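You operate a simulated robot arm through the tools that you are given. There is no shell and no other tool. Be economical: measure what you need, move in short steps, check, and stop when the job is done.

Carry out the task below with a simulated robot arm. There is one attempt and no reset: what you move stays moved.

## Task
Brush the dusty ring clean, put the brush back, then move its plate to the vice and clamp it.
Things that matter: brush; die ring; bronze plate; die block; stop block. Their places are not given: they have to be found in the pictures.

Only the result counts: the job must be done as asked and must still hold three seconds after the hand-in. Knocking over, shifting, dropping, spilling or breaking anything else fails it.

## Robot
A 7-joint arm with a two-finger parallel gripper, fixed in place. Base frame: the origin is at the foot of the arm, x ahead of it, y to its left, z up. Lengths are in m, angles in degrees, forces in N, time in s.
With the tool pointing down near the work surface it reaches from about 0.18 to 0.58 m from the base axis. Its first joint turns from -66.0 to 66.0 degrees. Payload 2.5 kg.
The tool frame sits at the grasp point between the pads (the TCP): z along the fingers, y along the line on which they close. The tips reach 0.023 m beyond it. The gripper opens to 0.094 m. The fingers are 0.038 m wide and 0.01 m thick; the gripper's body (0.054 by 0.096 m) begins 0.039 m behind the TCP.
Orientation is that of the tool frame in the base frame, as a unit quaternion [x, y, z, w]. With the fingers straight down and closing along the base's y, the tool's x points along the base's -x, its y along +y and its z along -z.

## Interface
- The arm moves only by the tool send_rows. Its argument "targets" is a list of rows, each an object (a shift or turn left out is 0, a gripper value left out holds the last) with "delta_pos": the shift along the tool's x, y, z in m, a list of three; "angular": the turn, a rotation vector about the tool's x, y, z in rad, a list of three; "fingers": the gripper command, from -1 (shut) to 1 (fully open), values between in proportion. In form: [{"delta_pos": [x, y, z], "angular": [rx, ry, rz], "fingers": fingers}, ...]. A call has 1 to 10 rows; each row shifts and turns the commanded pose from where the row before left it, along the tool's axes as they then stand. Rows are played at 5 a second. More than 0.05 m and 8.6 degrees between two rows, or a gripper value outside its range, and nothing of the call is played. A pose out of reach is approached as far as the arm can. The call stops where the force on the tool passes 70 N (or 10 N more than at its start, if that is more) or the arm is blocked; 0.2 s more then pass. The fingers move at their own pace (about 0.108 m/s each) and stop on an object; they squeeze with about 25 N. The grip force told is the motor's: it shows also when the fingers shut on nothing. Time passes only in rows, and 0.2 s behind the last, so rows that do not move let the fingers close. The reply holds the time, the measured pose of the TCP, the force on the tool along the base axes, the opening and the grip force, in the units named above and with some noise, and new pictures: "show" is both (left out), scene, wrist or none.
- Cameras (640 x 400 px; columns grow to the right, rows downward): "scene" is fixed at [0.1194, -0.4088, 0.5235]; the picture's right is [0.85, -0.53, 0.00], its down [-0.39, -0.62, -0.68] and it looks along [0.36, 0.58, -0.73] (base axes); focal length 214 px, centre (320, 200). "wrist" rides on the gripper at [-0.039, 0, -0.044] in the tool frame; the picture's right is [0.00, -1.00, 0.00], its down [0.97, 0.00, -0.24] and it looks along [0.24, 0.00, 0.97] (tool axes); focal length 218 px, centre (320, 200).
- locate(camera, pixels): for up to 12 pixels [column, row] of the newest picture of that camera ("zoom" is the newest enlarged one), the place [x, y, z] in the base frame of the surface seen there, good to about 0.002 m, but the place of the scene camera against the robot may be out by one fixed shift of up to 0.012 m in any direction. It takes no simulated time.
- close_up(camera, box): a new picture of the part [left, top, right, bottom] of that camera's present view, enlarged. It takes no simulated time.
- job_done(): hands the job in; it is judged then, once.

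Go step by step. Measure first, check grasps and placings, and put right what went wrong. The budget is 80 turns and 170 pictures, counting those below and the enlarged ones. Unless the task says otherwise, let go and move clear before handing in, and close with one line.

The tools are called as a command line: name --argument value ..., lists and objects as JSON in quotes. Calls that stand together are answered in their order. send_rows: Moves the arm, as the interface text tells. Its arguments: {"type":"object","properties":{"targets":{"type":"array"},"show":{"type":"string","enum":["both","scene","wrist","none"]}},"required":["targets"]} The other tools are called the same way: locate (camera, pixels) gives the place of the surface under pixels of a picture; close_up (camera, box) takes an enlarged picture of a part of a camera's view; job_done () hands the job in.

At the start:

```text
clock: 0.0
ee_pos: [0.3801, 0.1205, 0.4143]
orientation: [0.001, 1.0, 0.0, 0.0]
ft_force: [0.2, 0.8, 0.2]
finger_gap: 0.0941
gripper_force: 0.1
```

scene: 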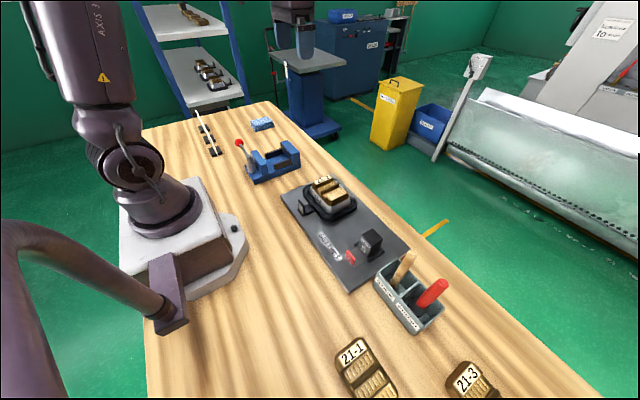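
wrist: 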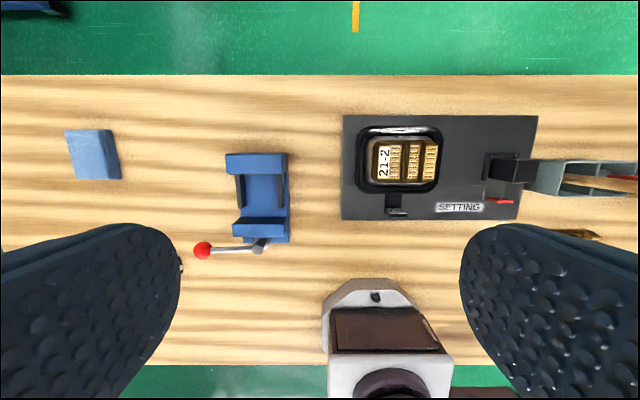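

The pictures show a vice (scene ~275,162), a setting plate with a ring and plate 21-2 (~330,195), a brush caddy (~410,290) and loose plates 21-1 and 21-3. I'll look closer first.

close_up --camera "scene" --box '[270, 160, 430, 260]'

close_up --camera "scene" --box '[330, 230, 522, 350]'

close_up --camera "scene" --box '[180, 100, 340, 200]'

close_up --camera "wrist" --box '[330, 100, 640, 294]'

close_up --camera "scene" --box '[310, 320, 502, 400]'

```text
4.00 times, centred on (350, 210) of scene
```

zoom: 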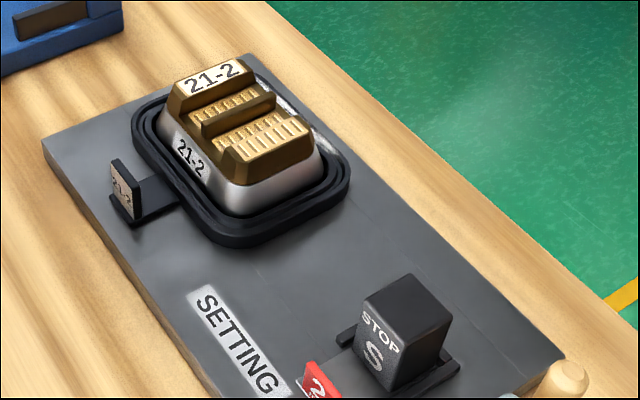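

```text
3.33 times, centred on (426, 290) of scene
```

zoom: 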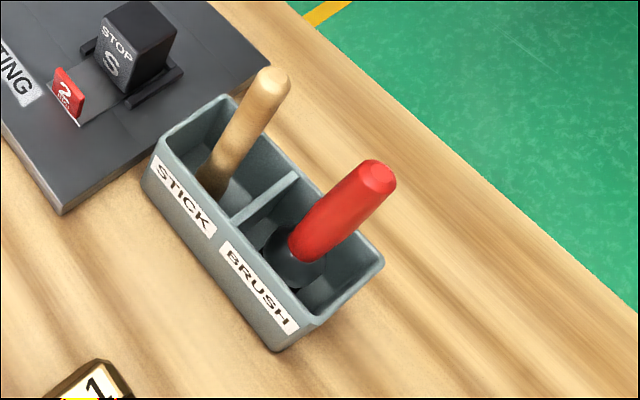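

```text
4.00 times, centred on (260, 150) of scene
```

zoom: 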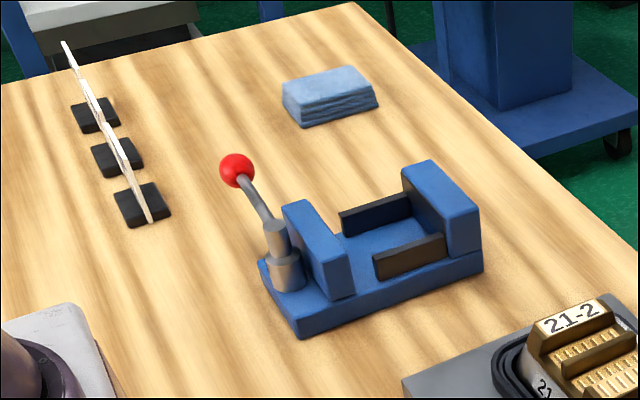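

```text
2.06 times, centred on (485, 197) of wrist
```

zoom: 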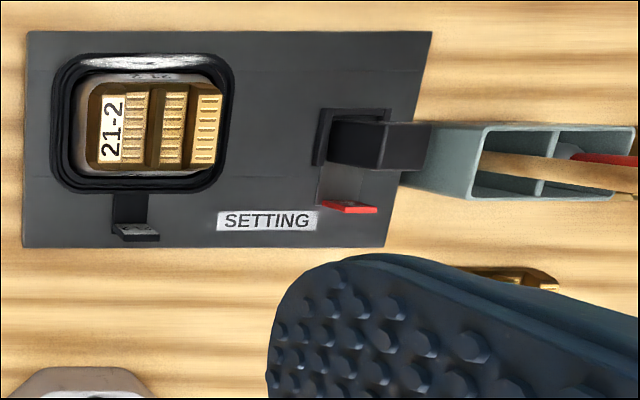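

```text
3.33 times, centred on (406, 360) of scene
```

zoom: 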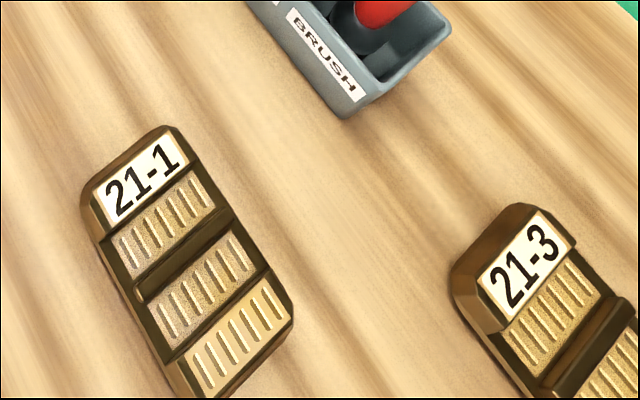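

The ring with plate 21-2 has pale streaks on its far side that could be dust. I'll measure key points on the brush, ring, plate and vice.

locate --camera "wrist" --pixels '[[343, 116], [537, 116], [342, 218], [400, 160], [405, 128], [400, 190], [362, 160], [438, 160], [515, 170], [500, 200], [258, 160], [258, 225]]'

locate --camera "scene" --pixels '[[327, 178], [333, 196], [345, 187], [370, 237], [407, 256], [439, 284], [420, 305], [394, 288], [375, 287], [415, 333], [441, 310], [399, 262]]'

close_up --camera "scene" --box '[290, 170, 370, 220]'

close_up --camera "wrist" --box '[340, 110, 468, 190]'

```text
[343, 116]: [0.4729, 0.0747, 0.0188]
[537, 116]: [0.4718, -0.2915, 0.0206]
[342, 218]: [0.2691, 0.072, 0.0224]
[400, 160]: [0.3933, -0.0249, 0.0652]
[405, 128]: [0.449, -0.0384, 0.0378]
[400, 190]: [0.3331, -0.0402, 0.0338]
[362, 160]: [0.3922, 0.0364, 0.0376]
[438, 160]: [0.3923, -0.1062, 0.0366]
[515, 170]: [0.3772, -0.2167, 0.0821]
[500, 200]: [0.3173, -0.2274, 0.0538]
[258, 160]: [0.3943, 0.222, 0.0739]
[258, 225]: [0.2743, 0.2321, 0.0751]
```

```text
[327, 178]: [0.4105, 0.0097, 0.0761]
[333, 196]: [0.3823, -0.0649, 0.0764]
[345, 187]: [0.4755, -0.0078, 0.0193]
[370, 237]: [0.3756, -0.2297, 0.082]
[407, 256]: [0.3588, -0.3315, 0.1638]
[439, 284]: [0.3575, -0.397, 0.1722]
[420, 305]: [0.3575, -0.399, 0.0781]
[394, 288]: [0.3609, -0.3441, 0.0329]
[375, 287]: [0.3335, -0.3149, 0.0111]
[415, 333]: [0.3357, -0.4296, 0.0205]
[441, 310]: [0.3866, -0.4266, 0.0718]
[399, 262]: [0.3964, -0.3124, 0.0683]
```

```text
8.00 times, centred on (330, 195) of scene
```

zoom: 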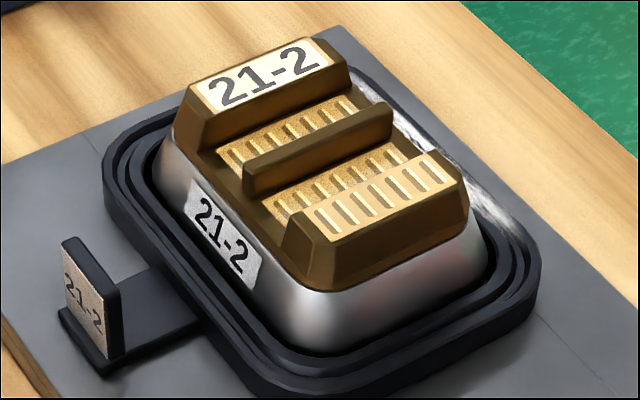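

```text
5.00 times, centred on (404, 150) of wrist
```

zoom: 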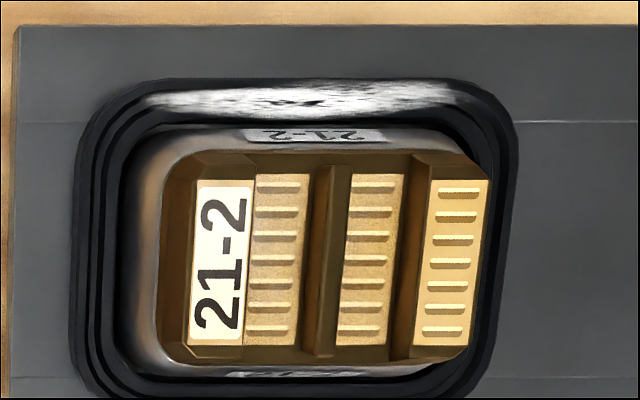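

The dust shows as a white band on the far (+x) side of the ring, around wrist zoom (290,100). I'll measure more: table height, dust ends, plate edges, vice parts and the small tags.

locate --camera "zoom" --pixels '[[140, 100], [300, 100], [460, 95], [300, 83], [300, 118], [300, 10], [215, 170], [215, 340], [190, 250], [485, 260], [455, 180], [455, 340]]'

locate --camera "wrist" --pixels '[[92, 150], [203, 251], [262, 245], [228, 160], [286, 160], [235, 235], [286, 235], [262, 195], [241, 190], [284, 190], [20, 250], [396, 212]]'

close_up --camera "wrist" --box '[170, 135, 330, 265]'

close_up --camera "scene" --box '[310, 220, 406, 280]'

```text
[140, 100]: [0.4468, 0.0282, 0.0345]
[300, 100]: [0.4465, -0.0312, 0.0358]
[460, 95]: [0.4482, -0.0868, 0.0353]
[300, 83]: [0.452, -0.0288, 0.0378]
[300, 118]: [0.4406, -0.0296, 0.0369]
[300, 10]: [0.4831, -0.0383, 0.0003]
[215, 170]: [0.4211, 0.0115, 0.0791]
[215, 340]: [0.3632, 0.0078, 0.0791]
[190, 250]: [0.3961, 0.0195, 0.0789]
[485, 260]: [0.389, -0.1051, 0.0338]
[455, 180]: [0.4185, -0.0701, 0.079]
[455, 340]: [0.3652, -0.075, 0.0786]
```

```text
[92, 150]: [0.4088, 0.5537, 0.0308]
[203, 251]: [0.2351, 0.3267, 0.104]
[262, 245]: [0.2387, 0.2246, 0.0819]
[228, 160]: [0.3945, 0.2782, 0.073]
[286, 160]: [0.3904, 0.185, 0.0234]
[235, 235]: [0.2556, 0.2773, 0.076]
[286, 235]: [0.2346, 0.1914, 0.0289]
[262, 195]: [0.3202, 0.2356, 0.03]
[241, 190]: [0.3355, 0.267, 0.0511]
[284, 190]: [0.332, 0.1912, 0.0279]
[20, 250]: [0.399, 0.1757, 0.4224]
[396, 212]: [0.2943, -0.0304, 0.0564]
```

```text
3.08 times, centred on (250, 200) of wrist
```

zoom: 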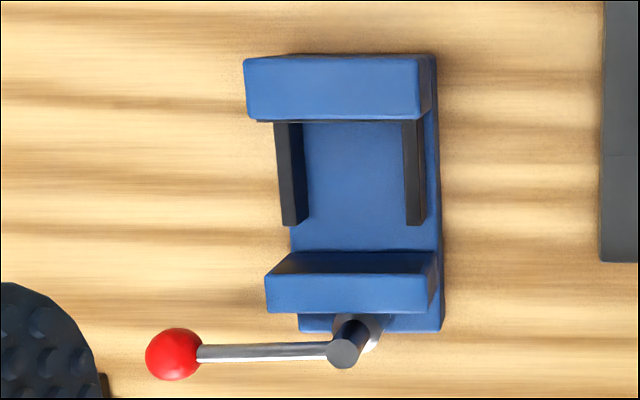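

```text
6.67 times, centred on (358, 250) of scene
```

zoom: 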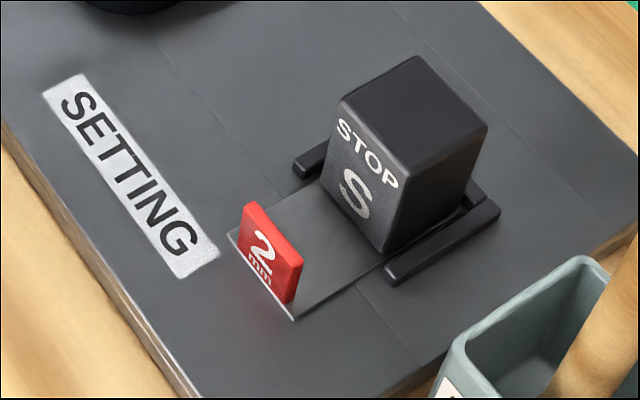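

Table is at about z=0.0 and plate 21-2's top at 0.079; the brush handle (red, scene 439,284) stands vertical near (0.357,-0.40). I'll move toward it at height and look down from above.

send_rows --targets '[{"delta_pos": [0, -0.05, 0]}, {"delta_pos": [0, -0.05, 0]}, {"delta_pos": [0, -0.05, 0]}, {"delta_pos": [0, -0.05, 0]}, {"delta_pos": [0.005, -0.05, 0]}, {"delta_pos": [0.005, -0.05, 0]}, {"delta_pos": [0.005, -0.05, 0]}, {"delta_pos": [0.005, -0.05, 0]}]'

```text
refused: row 5 steps farther than a row can; nothing moved
```

send_rows --targets '[{"delta_pos": [0, -0.05, 0]}, {"delta_pos": [0, -0.05, 0]}, {"delta_pos": [0, -0.05, 0]}, {"delta_pos": [0, -0.05, 0]}, {"delta_pos": [0, -0.05, 0]}, {"delta_pos": [0.005, -0.045, 0]}, {"delta_pos": [0.005, -0.045, 0]}, {"delta_pos": [0.005, -0.045, 0]}]'

```text
clock: 1.8
ee_pos: [0.3633, -0.2669, 0.415]
orientation: [-0.001, 1.0, 0.001, 0.001]
ft_force: [0.3, 0.2, 0.4]
finger_gap: 0.0937
gripper_force: 0.0
```

scene: 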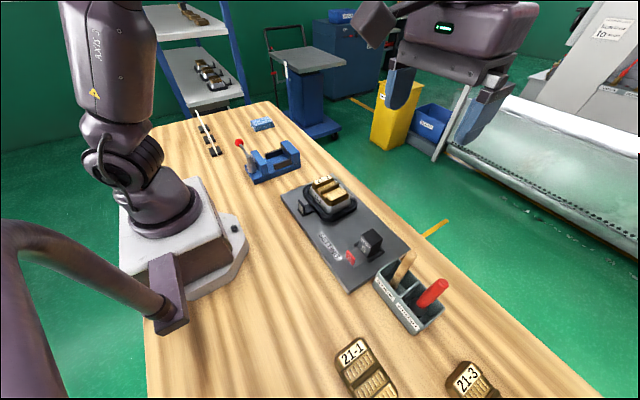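
wrist: 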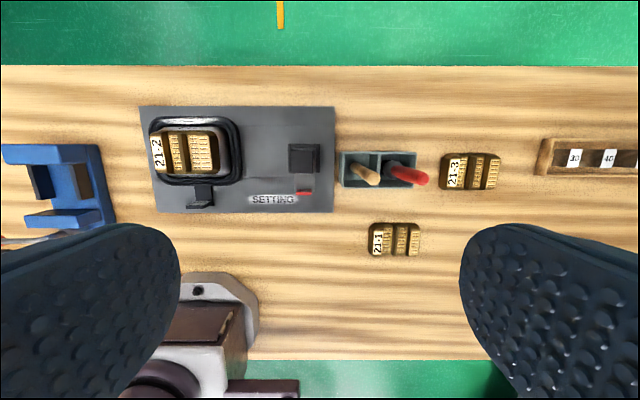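

The wrist view now shows the caddy (380,170) with stick (365,177) and red brush (408,174). I'll measure these plus the loose plate and table.

locate --camera "wrist" --pixels '[[421, 181], [400, 171], [375, 180], [358, 171], [344, 153], [413, 153], [343, 187], [415, 187], [395, 240], [395, 262], [330, 300], [303, 160]]'

close_up --camera "wrist" --box '[330, 140, 430, 202]'

close_up --camera "wrist" --box '[135, 100, 255, 220]'

```text
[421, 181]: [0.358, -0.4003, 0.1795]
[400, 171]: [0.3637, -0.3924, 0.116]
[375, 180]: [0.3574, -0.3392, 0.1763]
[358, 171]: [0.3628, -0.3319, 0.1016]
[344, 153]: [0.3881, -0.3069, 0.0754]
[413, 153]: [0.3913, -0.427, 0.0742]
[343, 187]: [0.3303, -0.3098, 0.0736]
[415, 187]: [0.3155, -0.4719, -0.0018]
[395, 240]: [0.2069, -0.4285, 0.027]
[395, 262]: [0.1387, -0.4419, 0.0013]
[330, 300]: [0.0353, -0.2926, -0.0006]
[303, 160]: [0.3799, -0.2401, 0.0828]
```

```text
6.40 times, centred on (380, 171) of wrist
```

zoom: 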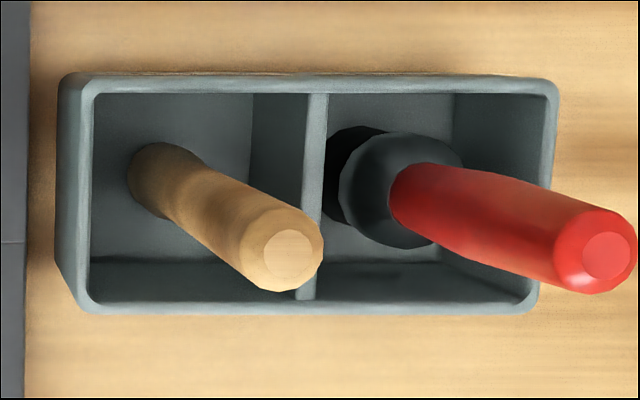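

```text
3.33 times, centred on (195, 160) of wrist
```

zoom: 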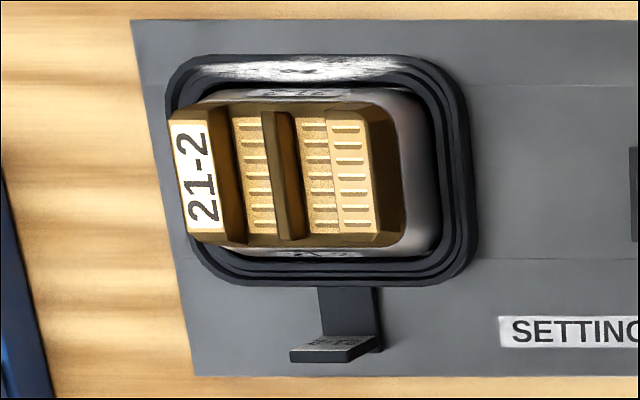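

Brush top is at (0.358,-0.400,0.180), with the stick 6 cm away in y, so I'll grip closing along x. I'll move above it and turn 90° about the tool z.

send_rows --targets '[{"delta_pos": [0.002, -0.045, 0.02]}, {"delta_pos": [0.002, -0.045, 0.02]}, {"delta_pos": [0, -0.043, 0.02]}, {"angular": [0, 0, 0.1428]}, {"angular": [0, 0, 0.1428]}, {"angular": [0, 0, 0.1428]}, {"angular": [0, 0, 0.1428]}, {"angular": [0, 0, 0.1428]}, {"angular": [0, 0, 0.1428]}]' --show "none"

send_rows --targets '[{"angular": [0, 0, 0.1428]}, {"angular": [0, 0, 0.1428]}, {"angular": [0, 0, 0.1428]}, {"angular": [0, 0, 0.1428]}, {"angular": [0, 0, 0.1428]}, {"delta_pos": [0, 0, 0.04]}, {"delta_pos": [0, 0, 0.04]}]'

```text
clock: 3.8
ee_pos: [0.3613, -0.3979, 0.3556]
orientation: [0.416, 0.909, 0.0, 0.001]
ft_force: [0.3, 0.2, 0.2]
finger_gap: 0.0938
gripper_force: 0.1
```

```text
clock: 5.4
ee_pos: [0.3599, -0.3971, 0.273]
orientation: [0.707, 0.707, 0.0, 0.0]
ft_force: [-1.0, 0.0, -0.8]
finger_gap: 0.094
gripper_force: 0.1
```

scene: 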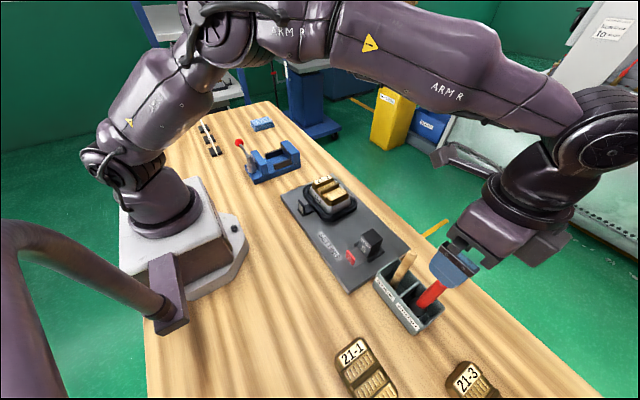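
wrist: 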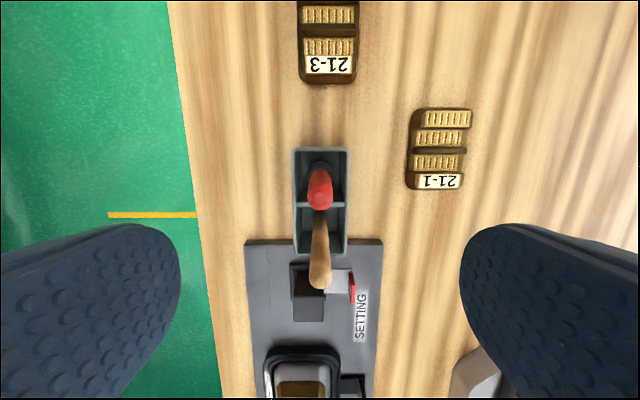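

The brush top is at wrist (320,200), laterally centred. I'll verify its place before descending.

locate --camera "wrist" --pixels '[[320, 203], [320, 195], [320, 170], [319, 275]]'

close_up --camera "wrist" --box '[270, 140, 370, 300]'

```text
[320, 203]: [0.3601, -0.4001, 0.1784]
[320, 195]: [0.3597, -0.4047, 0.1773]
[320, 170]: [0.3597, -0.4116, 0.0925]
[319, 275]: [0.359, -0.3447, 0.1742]
```

```text
2.50 times, centred on (320, 220) of wrist
```

zoom: 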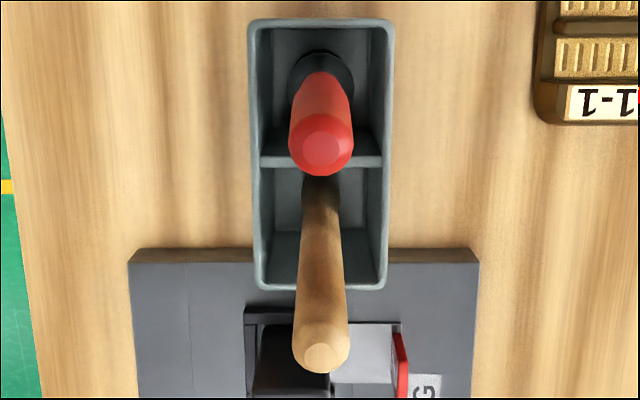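

Aligned to within a few mm. Descending to TCP z≈0.15 with a small y correction.

send_rows --targets '[{"delta_pos": [-0.004, 0, 0.04]}, {"delta_pos": [0, 0, 0.04]}, {"delta_pos": [0, 0, 0.03]}, {"delta_pos": [0, 0, 0.013]}, {}, {"fingers": -1}, {"fingers": -1}, {"fingers": -1}]'

```text
clock: 7.2
ee_pos: [0.3593, -0.402, 0.1504]
orientation: [0.708, 0.707, -0.001, 0.0]
ft_force: [0.7, -0.4, 0.6]
finger_gap: 0.0197
gripper_force: 25.0
```

scene: 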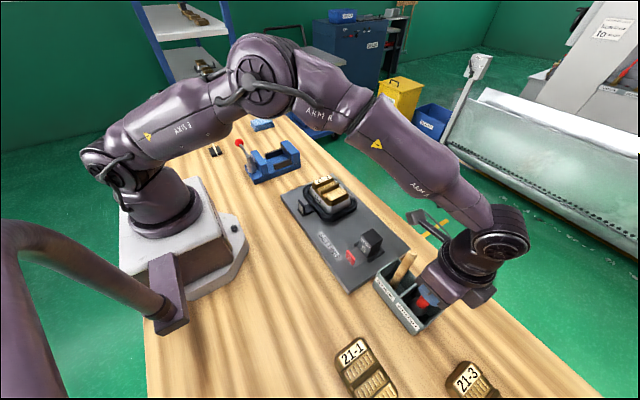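
wrist: 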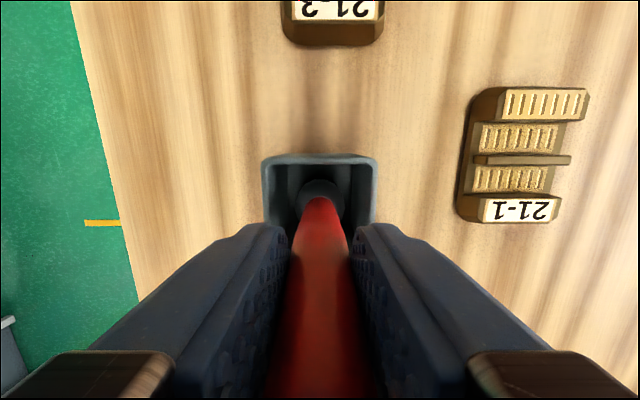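

Brush gripped (gap 0.0197, 25 N) at (0.3593,-0.402,0.1504). Lifting straight up.

send_rows --targets '[{"delta_pos": [0, 0, -0.02]}, {"delta_pos": [0, 0, -0.04]}, {"delta_pos": [0, 0, -0.05]}, {"delta_pos": [0, 0, -0.05]}, {}]'

```text
clock: 8.4
ee_pos: [0.3599, -0.4016, 0.3124]
orientation: [0.707, 0.707, 0.0, 0.0]
ft_force: [-0.9, -0.8, -0.2]
finger_gap: 0.0195
gripper_force: 25.3
```

scene: 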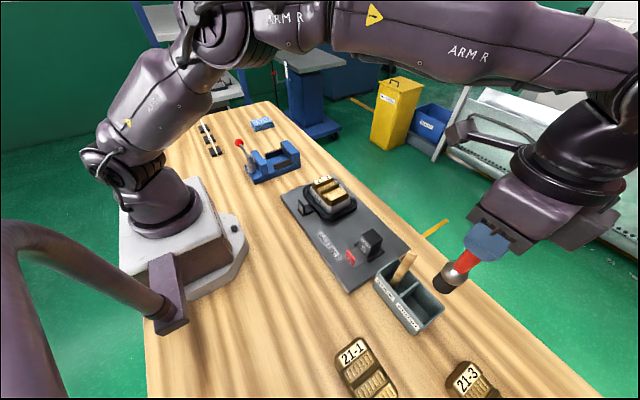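
wrist: 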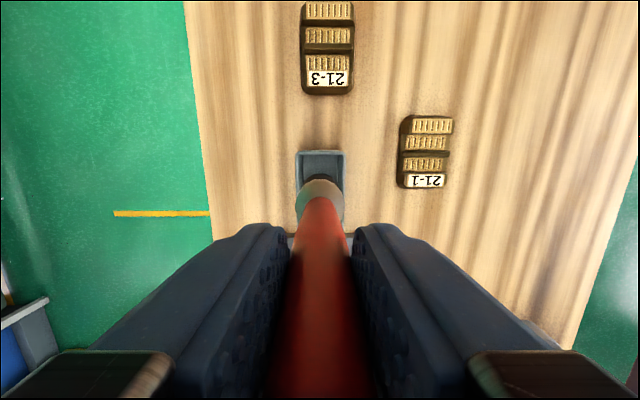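

Brush is out; I need its bristle tip height relative to the TCP.

close_up --camera "scene" --box '[400, 220, 528, 300]'

locate --camera "scene" --pixels '[[434, 285], [440, 291], [447, 278], [455, 285], [467, 262], [395, 255]]'

```text
5.00 times, centred on (464, 260) of scene
```

zoom: 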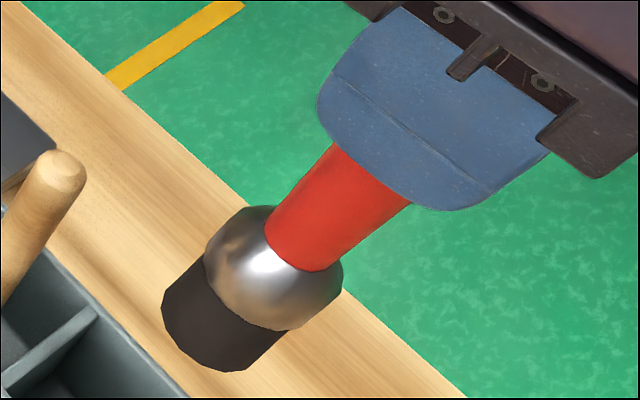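

```text
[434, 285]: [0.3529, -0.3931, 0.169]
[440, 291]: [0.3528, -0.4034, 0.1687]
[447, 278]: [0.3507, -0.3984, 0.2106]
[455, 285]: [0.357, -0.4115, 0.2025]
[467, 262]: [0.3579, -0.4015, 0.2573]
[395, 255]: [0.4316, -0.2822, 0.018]
```

locate --camera "zoom" --pixels '[[165, 318], [195, 355], [228, 367], [205, 345], [205, 270], [270, 335], [235, 290], [60, 165]]'

```text
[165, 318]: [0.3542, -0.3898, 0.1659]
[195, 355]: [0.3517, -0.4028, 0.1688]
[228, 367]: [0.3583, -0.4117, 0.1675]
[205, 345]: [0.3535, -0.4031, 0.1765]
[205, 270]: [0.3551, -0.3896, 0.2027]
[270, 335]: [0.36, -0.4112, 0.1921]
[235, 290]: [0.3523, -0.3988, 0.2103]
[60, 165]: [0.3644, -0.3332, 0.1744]
```

Bristle tip is about 0.1465 below the TCP. I'll rise to clear the stick, then carry the brush to above the left end of the dust band.

send_rows --targets '[{"delta_pos": [0, 0, -0.035]}, {"delta_pos": [0.0485, 0.0099, 0]}, {"delta_pos": [0.0485, 0.0099, 0]}, {"delta_pos": [0.0485, 0.0099, 0]}, {"delta_pos": [0.0485, 0.0099, 0]}, {"delta_pos": [0.0485, 0.0099, 0]}, {"delta_pos": [0.0485, 0.0099, 0]}, {"delta_pos": [0.0485, 0.0099, 0]}, {"delta_pos": [0.0485, 0.0099, 0]}, {"delta_pos": [0.0485, 0.0099, 0]}]' --show "none"

send_rows --targets '[{"delta_pos": [0, 0, 0.04]}, {"delta_pos": [0, 0, 0.04]}, {"delta_pos": [0, 0, 0.04]}, {}]'

```text
clock: 10.6
ee_pos: [0.449, 0.0353, 0.3472]
orientation: [0.708, 0.706, 0.0, 0.001]
ft_force: [-0.8, 0.2, -0.1]
finger_gap: 0.0197
gripper_force: 24.4
```

```text
clock: 11.6
ee_pos: [0.4497, 0.0337, 0.2263]
orientation: [0.707, 0.707, 0.001, 0.0]
ft_force: [1.4, 0.7, -1.1]
finger_gap: 0.0196
gripper_force: 24.7
```

scene: 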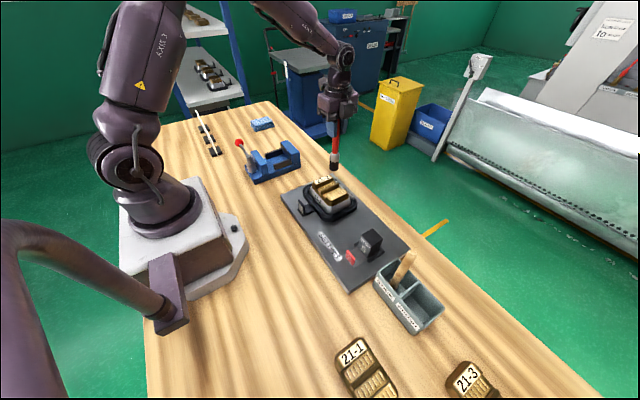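
wrist: 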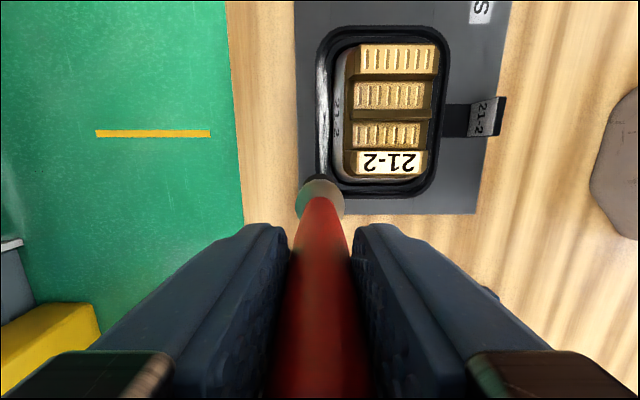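

The dust band is visible at wrist (322,100). I'll zoom and locate it.

close_up --camera "wrist" --box '[290, 20, 460, 210]'

locate --camera "wrist" --pixels '[[323, 60], [323, 100], [323, 130], [318, 100], [330, 100], [336, 100], [323, 160], [343, 100], [311, 100], [440, 100], [385, 33]]'

```text
2.11 times, centred on (375, 115) of wrist
```

zoom: 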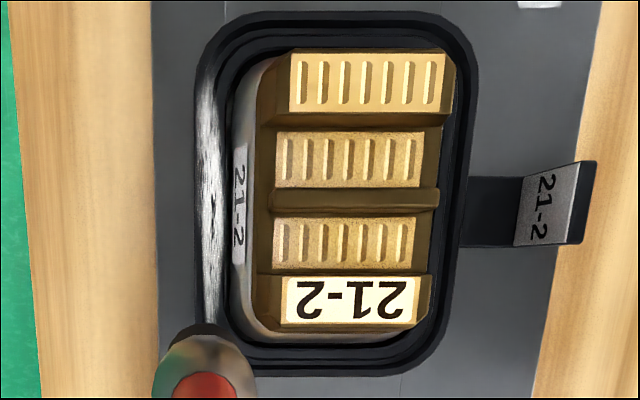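

```text
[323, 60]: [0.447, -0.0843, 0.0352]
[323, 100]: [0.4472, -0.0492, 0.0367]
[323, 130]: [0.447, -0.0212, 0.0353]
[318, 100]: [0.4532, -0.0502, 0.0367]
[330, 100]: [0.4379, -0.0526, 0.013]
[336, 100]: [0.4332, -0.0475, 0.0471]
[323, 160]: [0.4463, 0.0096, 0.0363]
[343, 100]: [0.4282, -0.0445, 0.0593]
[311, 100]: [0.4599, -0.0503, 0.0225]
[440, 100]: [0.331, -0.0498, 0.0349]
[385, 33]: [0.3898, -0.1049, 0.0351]
```

The dust lies only on the +x side, x 0.441–0.453, y 0.02 to -0.09, z 0.036. I'll lower the bristles to first contact.

send_rows --targets '[{"delta_pos": [-0.006, -0.001, 0.03]}, {"delta_pos": [0, 0, 0.01]}, {"delta_pos": [0, 0, 0.003]}, {"delta_pos": [0, 0, 0.002]}, {}]'

```text
clock: 12.8
ee_pos: [0.4487, 0.0284, 0.1815]
orientation: [0.707, 0.707, 0.002, 0.003]
ft_force: [6.7, 0.2, 10.9]
finger_gap: 0.0198
gripper_force: 25.0
```

scene: 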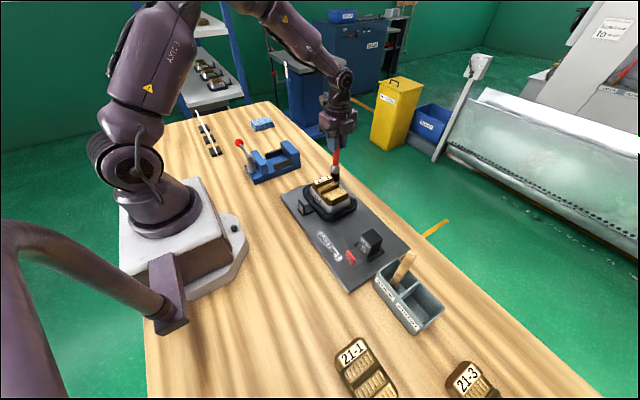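
wrist: 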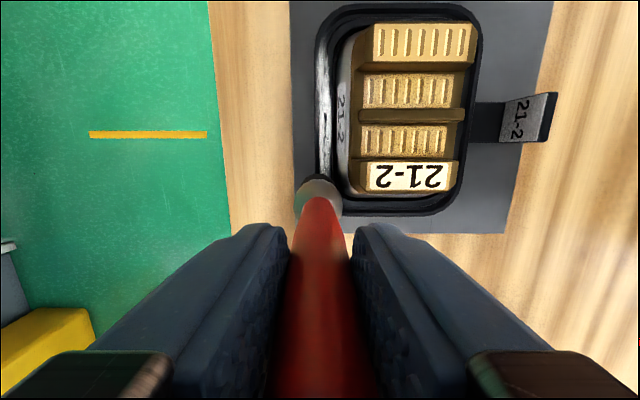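

Contact is made (11 N up, 7 N in x, perhaps touching the block's side). I'll ease up 1 mm, shift 2 mm outward, and sweep along -y and back.

send_rows --targets '[{"delta_pos": [0, 0.002, -0.001]}, {"delta_pos": [-0.02, 0, 0]}, {"delta_pos": [-0.02, 0, 0]}, {"delta_pos": [-0.02, 0, 0]}, {"delta_pos": [-0.02, 0, 0]}, {"delta_pos": [-0.02, 0, 0]}, {"delta_pos": [-0.02, 0, 0]}, {}]'

```text
clock: 14.6
ee_pos: [0.4502, -0.0913, 0.1808]
orientation: [0.707, 0.707, -0.001, 0.0]
ft_force: [-1.0, 0.2, 3.5]
finger_gap: 0.0198
gripper_force: 25.2
```

scene: 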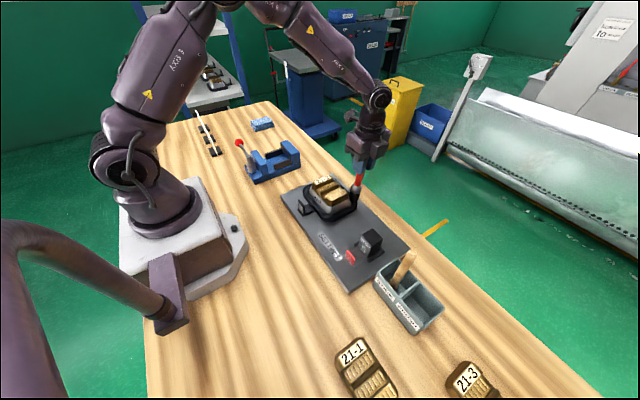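
wrist: 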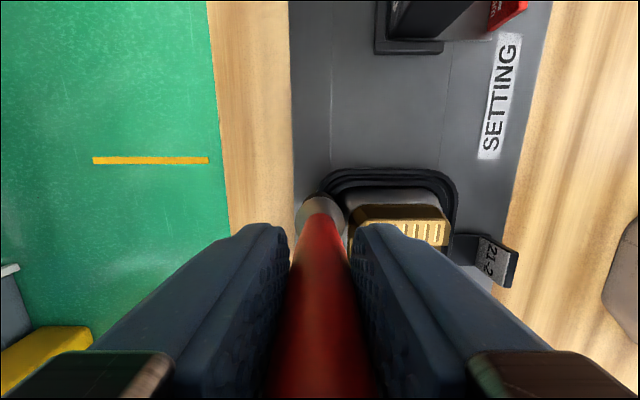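

Contact is still 3.5 N at the far end. Sweeping back to y≈0.03 to see what the band looks like.

send_rows --targets '[{"delta_pos": [-0.005, 0, 0]}, {"delta_pos": [0.02, 0, 0]}, {"delta_pos": [0.02, 0, 0]}, {"delta_pos": [0.02, 0, 0]}, {"delta_pos": [0.02, 0, 0]}, {"delta_pos": [0.02, 0, 0]}, {"delta_pos": [0.02, 0, 0]}, {"delta_pos": [0.005, 0, 0]}, {}]' --show "wrist"

close_up --camera "wrist" --box '[290, 0, 490, 220]'

```text
clock: 16.6
ee_pos: [0.4494, 0.028, 0.1821]
orientation: [0.707, 0.707, 0.0, 0.0]
ft_force: [-0.5, 0.4, -0.5]
finger_gap: 0.0196
gripper_force: 24.7
```

wrist: 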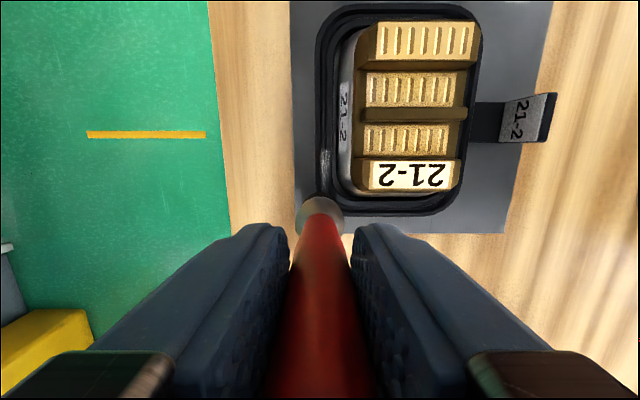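

```text
1.82 times, centred on (390, 110) of wrist
```

zoom: 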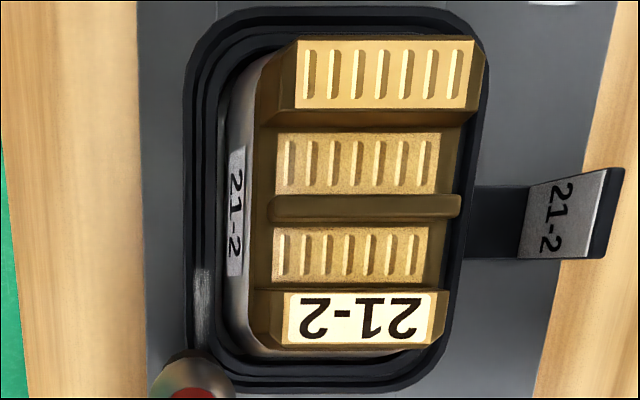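

The dust is mostly gone; a patch remains near zoom (205,310). I'll press 2 mm lower here and sweep again.

send_rows --targets '[{"delta_pos": [0.004, 0, 0.001]}, {"delta_pos": [-0.012, 0, 0.0007]}, {"delta_pos": [-0.015, 0, 0]}, {"delta_pos": [-0.02, 0, 0]}, {"delta_pos": [-0.02, 0, 0]}, {"delta_pos": [0.02, 0, 0]}, {"delta_pos": [0.02, 0, 0]}, {"delta_pos": [0.02, 0, 0]}, {"delta_pos": [0.01, 0, 0]}, {}]' --show "none"

send_rows --targets '[{"delta_pos": [0, 0, 0]}, {"delta_pos": [-0.02, 0, 0]}, {"delta_pos": [-0.02, 0, 0]}, {"delta_pos": [-0.02, 0, 0]}, {"delta_pos": [-0.02, 0, 0]}, {"delta_pos": [-0.02, 0, 0]}, {"delta_pos": [-0.02, 0, 0]}, {"delta_pos": [0, 0, -0.04]}, {"delta_pos": [0.05, 0, -0.0]}, {"delta_pos": [0.045, 0, -0.02]}]' --show "wrist"

close_up --camera "wrist" --box '[290, 0, 490, 220]'

```text
clock: 18.8
ee_pos: [0.4498, 0.0346, 0.1811]
orientation: [0.707, 0.707, 0.001, 0.0]
ft_force: [0.2, -3.5, 9.9]
finger_gap: 0.0196
gripper_force: 24.9
```

```text
clock: 21.0
ee_pos: [0.4485, 0.0112, 0.2416]
orientation: [0.708, 0.706, 0.0, -0.001]
ft_force: [-0.8, 0.1, -0.7]
finger_gap: 0.0195
gripper_force: 24.9
```

wrist: 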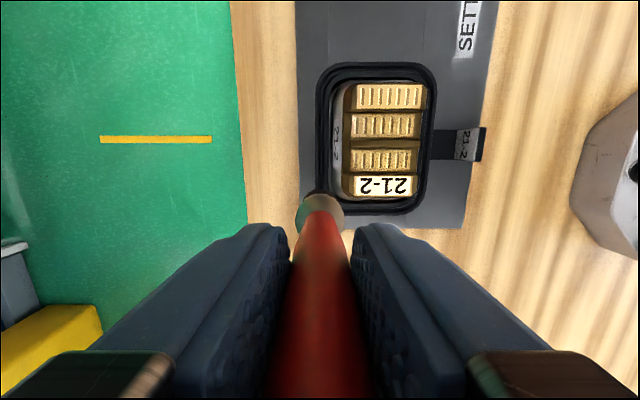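

```text
1.82 times, centred on (390, 110) of wrist
```

zoom: 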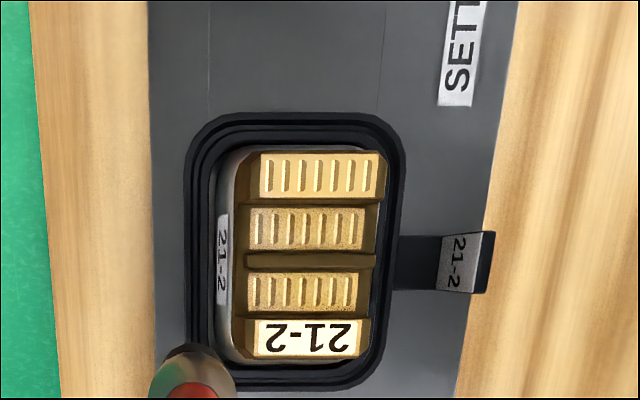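

The band looks clean. I'll back off to see the part hidden by the brush before returning it.

send_rows --targets '[{"delta_pos": [-0.04, -0.04, -0.03]}, {"delta_pos": [-0.04, -0.02, -0.02]}, {"delta_pos": [-0.04, 0, -0.02]}, {"delta_pos": [0, 0, -0.035]}, {}]' --show "none"

close_up --camera "scene" --box '[280, 160, 376, 220]'

```text
refused: row 1 steps farther than a row can; nothing moved
```

```text
6.67 times, centred on (328, 190) of scene
```

zoom: 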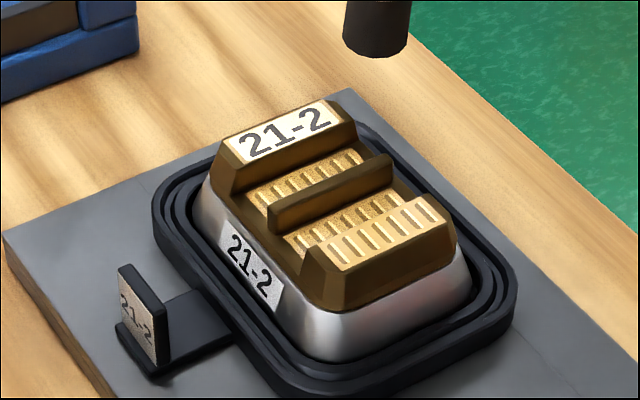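

send_rows --targets '[{"delta_pos": [0.04, -0.02, -0.02]}, {}]' --show "wrist"

close_up --camera "wrist" --box '[270, 40, 430, 200]'

```text
clock: 21.6
ee_pos: [0.4284, 0.0488, 0.2619]
orientation: [0.707, 0.707, 0.0, 0.0]
ft_force: [-0.1, -0.5, -1.1]
finger_gap: 0.0197
gripper_force: 24.9
```

wrist: 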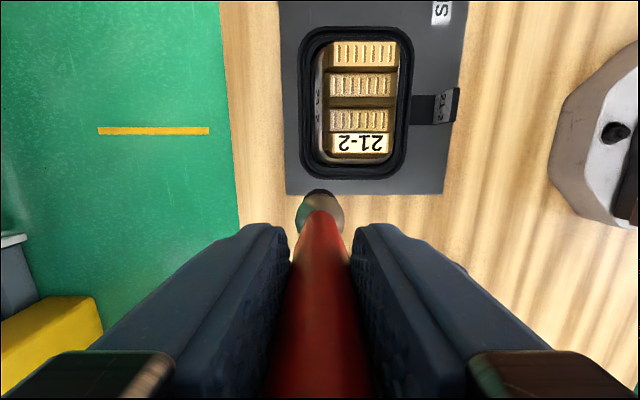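

```text
2.50 times, centred on (350, 120) of wrist
```

zoom: 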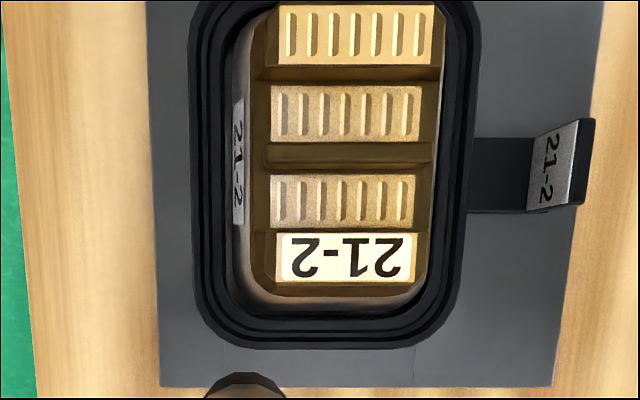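

The ring is clean all round. I'll carry the brush back above its slot.

send_rows --targets '[{"delta_pos": [0, 0, -0.045]}, {"delta_pos": [0, 0, -0.045]}, {"delta_pos": [-0.0451, -0.0069, 0]}, {"delta_pos": [-0.0451, -0.0069, 0]}, {"delta_pos": [-0.0451, -0.0069, 0]}, {"delta_pos": [-0.0451, -0.0069, 0]}, {"delta_pos": [-0.0451, -0.0069, 0]}, {"delta_pos": [-0.0451, -0.0069, 0]}, {"delta_pos": [-0.0451, -0.0069, 0]}]' --show "none"

send_rows --targets '[{"delta_pos": [-0.0451, -0.0069, 0]}, {"delta_pos": [-0.0451, -0.0069, 0]}, {"delta_pos": [-0.0451, -0.0069, 0]}, {}, {}]'

```text
clock: 23.6
ee_pos: [0.3817, -0.2649, 0.3514]
orientation: [0.707, 0.707, 0.0, -0.001]
ft_force: [0.5, -0.4, -0.7]
finger_gap: 0.0198
gripper_force: 24.9
```

```text
clock: 24.8
ee_pos: [0.3597, -0.4004, 0.3511]
orientation: [0.707, 0.707, 0.0, 0.0]
ft_force: [-0.1, 1.0, -1.2]
finger_gap: 0.0193
gripper_force: 24.5
```

scene: 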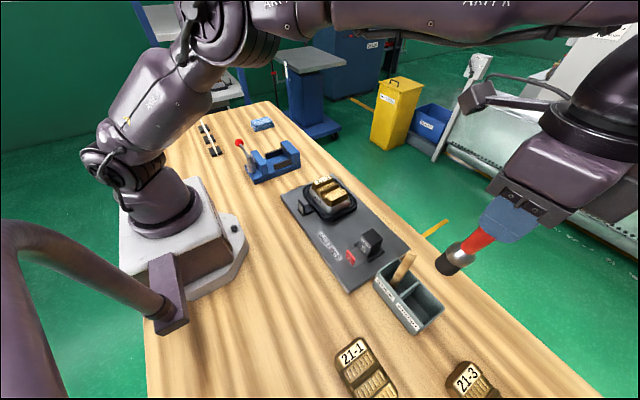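
wrist: 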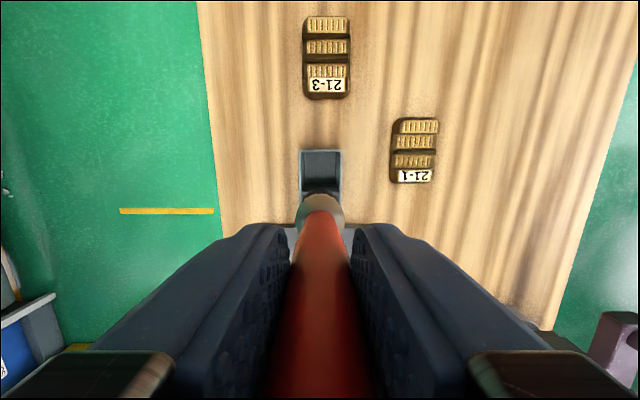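

Over the slot at (0.3597,-0.4004). Lowering straight down the same amount it was lifted.

send_rows --targets '[{"delta_pos": [-0.001, 0, 0.045]}, {"delta_pos": [0, 0, 0.045]}, {"delta_pos": [0, 0, 0.045]}, {"delta_pos": [0, 0, 0.04]}, {"delta_pos": [0, 0, 0.015]}, {"delta_pos": [0, 0, 0.008]}, {}]'

```text
clock: 25.8
ee_pos: [0.3599, -0.4127, 0.2024]
orientation: [0.708, 0.706, -0.009, 0.022]
ft_force: [-2.7, -3.8, 14.2]
finger_gap: 0.0197
gripper_force: 25.1
stopped in row 5: the force on the tool passed its limit (the readings are from after the stop); the commanded pose is now the measured one
```

scene: 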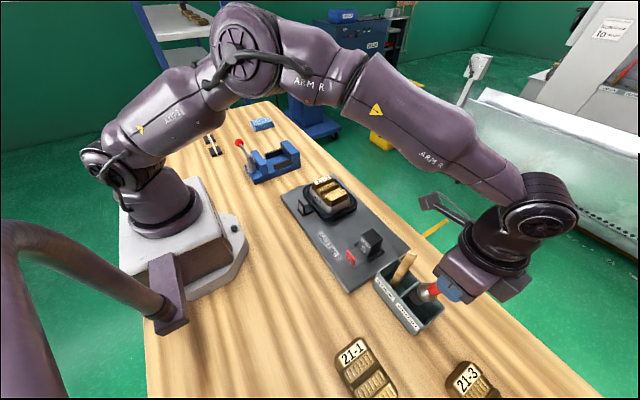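
wrist: 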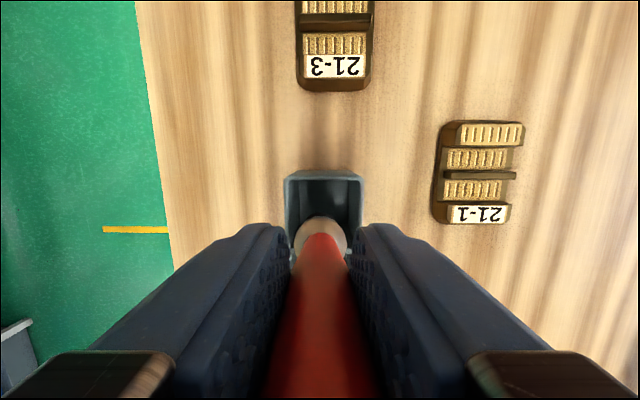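

The brush struck something early at TCP z 0.202; it seems to have tilted in the grip (tip toward +y) and met the divider. I'll lift back up and inspect.

send_rows --targets '[{"delta_pos": [0, 0, -0.03]}, {"delta_pos": [0, 0, -0.045]}, {"delta_pos": [0, 0, -0.045]}, {}]'

close_up --camera "scene" --box '[368, 220, 528, 340]'

```text
clock: 26.8
ee_pos: [0.3577, -0.4083, 0.3212]
orientation: [0.708, 0.706, -0.007, 0.018]
ft_force: [-1.2, -0.6, -0.2]
finger_gap: 0.0194
gripper_force: 25.5
```

scene: 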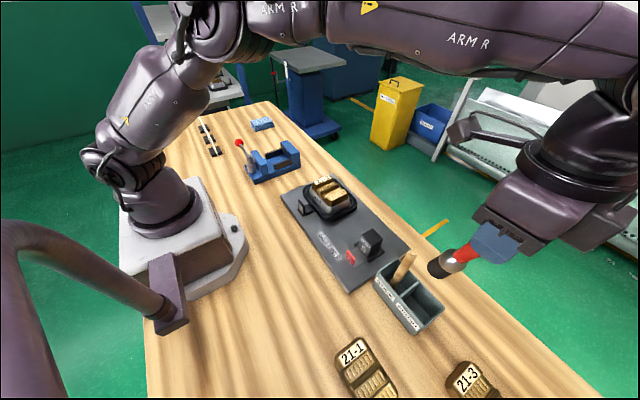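
wrist: 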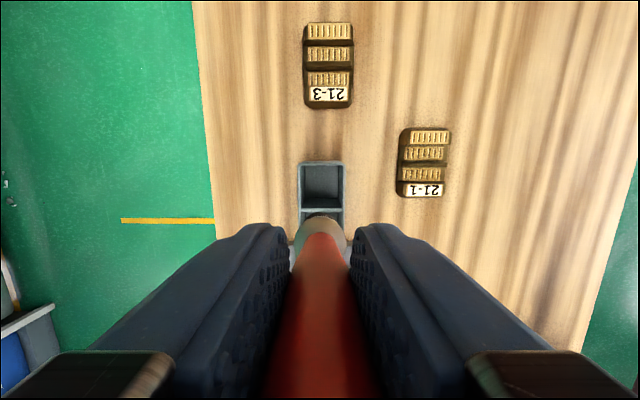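

```text
3.33 times, centred on (448, 280) of scene
```

zoom: 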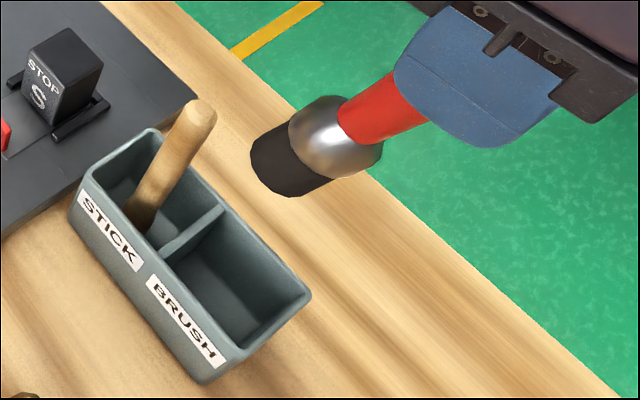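

The caddy has not noticeably moved. I'll measure the brush's tilt.

locate --camera "zoom" --pixels '[[252, 158], [265, 182], [292, 194], [290, 150], [305, 105], [350, 172], [325, 140], [390, 105], [215, 213], [308, 295], [80, 185], [205, 380]]'

locate --camera "wrist" --pixels '[[302, 163], [342, 163], [302, 209], [342, 209], [320, 209], [320, 220], [320, 235]]'

close_up --camera "wrist" --box '[270, 140, 370, 260]'

```text
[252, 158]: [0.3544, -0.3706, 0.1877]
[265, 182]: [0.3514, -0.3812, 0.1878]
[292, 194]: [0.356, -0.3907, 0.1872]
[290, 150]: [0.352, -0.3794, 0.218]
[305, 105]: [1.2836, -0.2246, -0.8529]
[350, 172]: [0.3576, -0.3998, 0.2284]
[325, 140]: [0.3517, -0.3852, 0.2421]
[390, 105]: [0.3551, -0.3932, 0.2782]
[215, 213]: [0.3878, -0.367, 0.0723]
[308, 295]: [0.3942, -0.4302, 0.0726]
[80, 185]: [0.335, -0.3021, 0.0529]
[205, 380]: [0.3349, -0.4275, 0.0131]
```

```text
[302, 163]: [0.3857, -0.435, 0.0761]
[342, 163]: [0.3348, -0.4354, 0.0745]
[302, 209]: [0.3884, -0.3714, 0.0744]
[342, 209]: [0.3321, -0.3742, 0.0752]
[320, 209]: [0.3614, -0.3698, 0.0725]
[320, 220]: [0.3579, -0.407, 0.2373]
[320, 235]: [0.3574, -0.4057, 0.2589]
```

```text
3.33 times, centred on (320, 200) of wrist
```

zoom: 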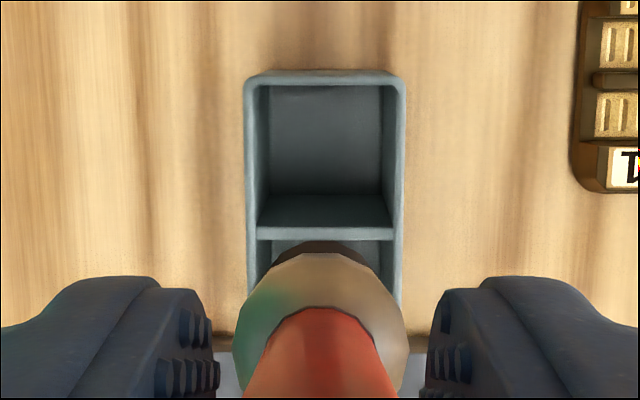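

The slot centre is (0.360,-0.401). The brush has tilted about 10.5° (tip toward +y) and slid up ~1 cm in the grip, so I'll turn the tool to bring the brush vertical again.

send_rows --targets '[{"angular": [0.0155, -0.0925, 0]}, {"angular": [0, -0.0925, 0]}, {}, {}]'

close_up --camera "scene" --box '[368, 220, 528, 340]'

```text
clock: 27.8
ee_pos: [0.3584, -0.4081, 0.3194]
orientation: [0.704, 0.702, -0.077, 0.079]
ft_force: [-0.3, -0.1, -1.4]
finger_gap: 0.0194
gripper_force: 25.1
```

scene: 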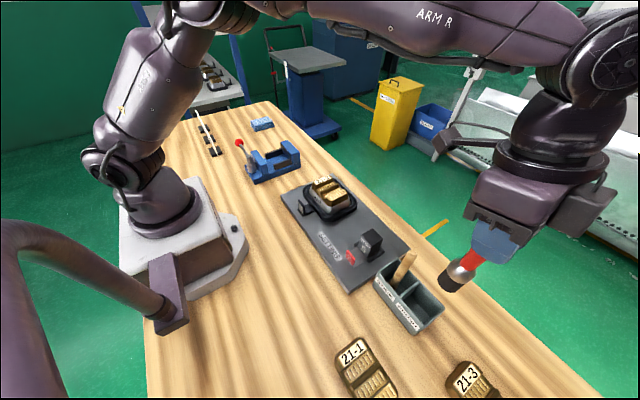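
wrist: 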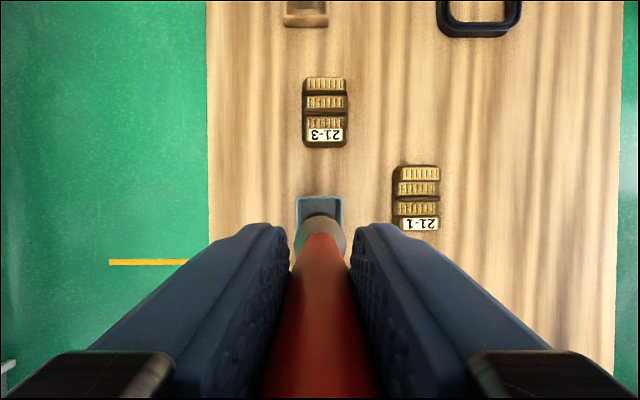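

```text
3.33 times, centred on (448, 280) of scene
```

zoom: 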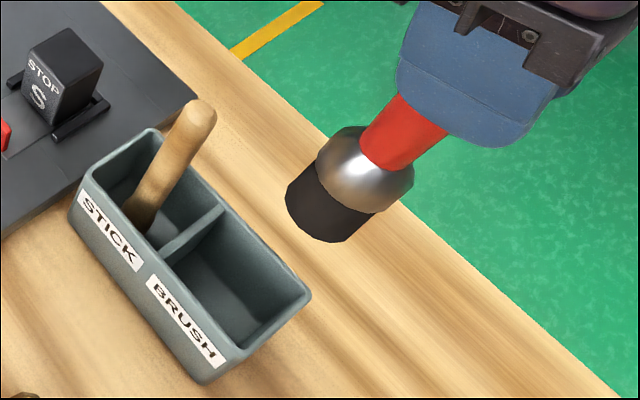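

locate --camera "zoom" --pixels '[[288, 200], [306, 230], [340, 241], [325, 215], [345, 195], [362, 175], [385, 155], [405, 125], [400, 165], [372, 210], [317, 165], [425, 110]]'

close_up --camera "scene" --box '[420, 230, 500, 300]'

```text
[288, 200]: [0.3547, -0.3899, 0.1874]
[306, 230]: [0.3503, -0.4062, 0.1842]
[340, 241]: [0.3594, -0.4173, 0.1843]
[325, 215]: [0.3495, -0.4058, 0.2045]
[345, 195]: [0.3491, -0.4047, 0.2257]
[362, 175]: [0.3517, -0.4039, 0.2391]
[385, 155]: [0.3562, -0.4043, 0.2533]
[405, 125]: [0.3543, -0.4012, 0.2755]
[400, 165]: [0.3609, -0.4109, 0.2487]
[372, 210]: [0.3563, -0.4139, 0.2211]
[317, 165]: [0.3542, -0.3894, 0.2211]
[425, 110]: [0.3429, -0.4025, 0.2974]
```

```text
5.71 times, centred on (460, 265) of scene
```

zoom: 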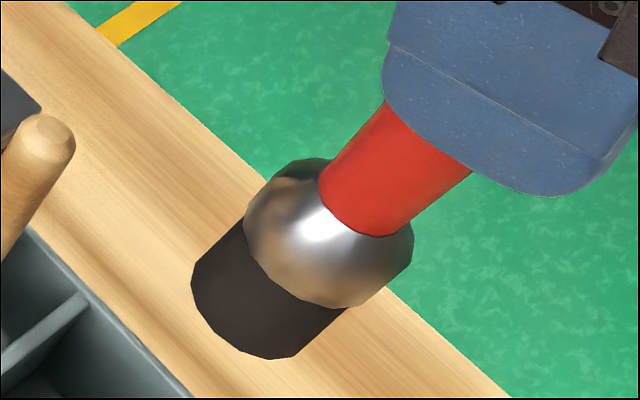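

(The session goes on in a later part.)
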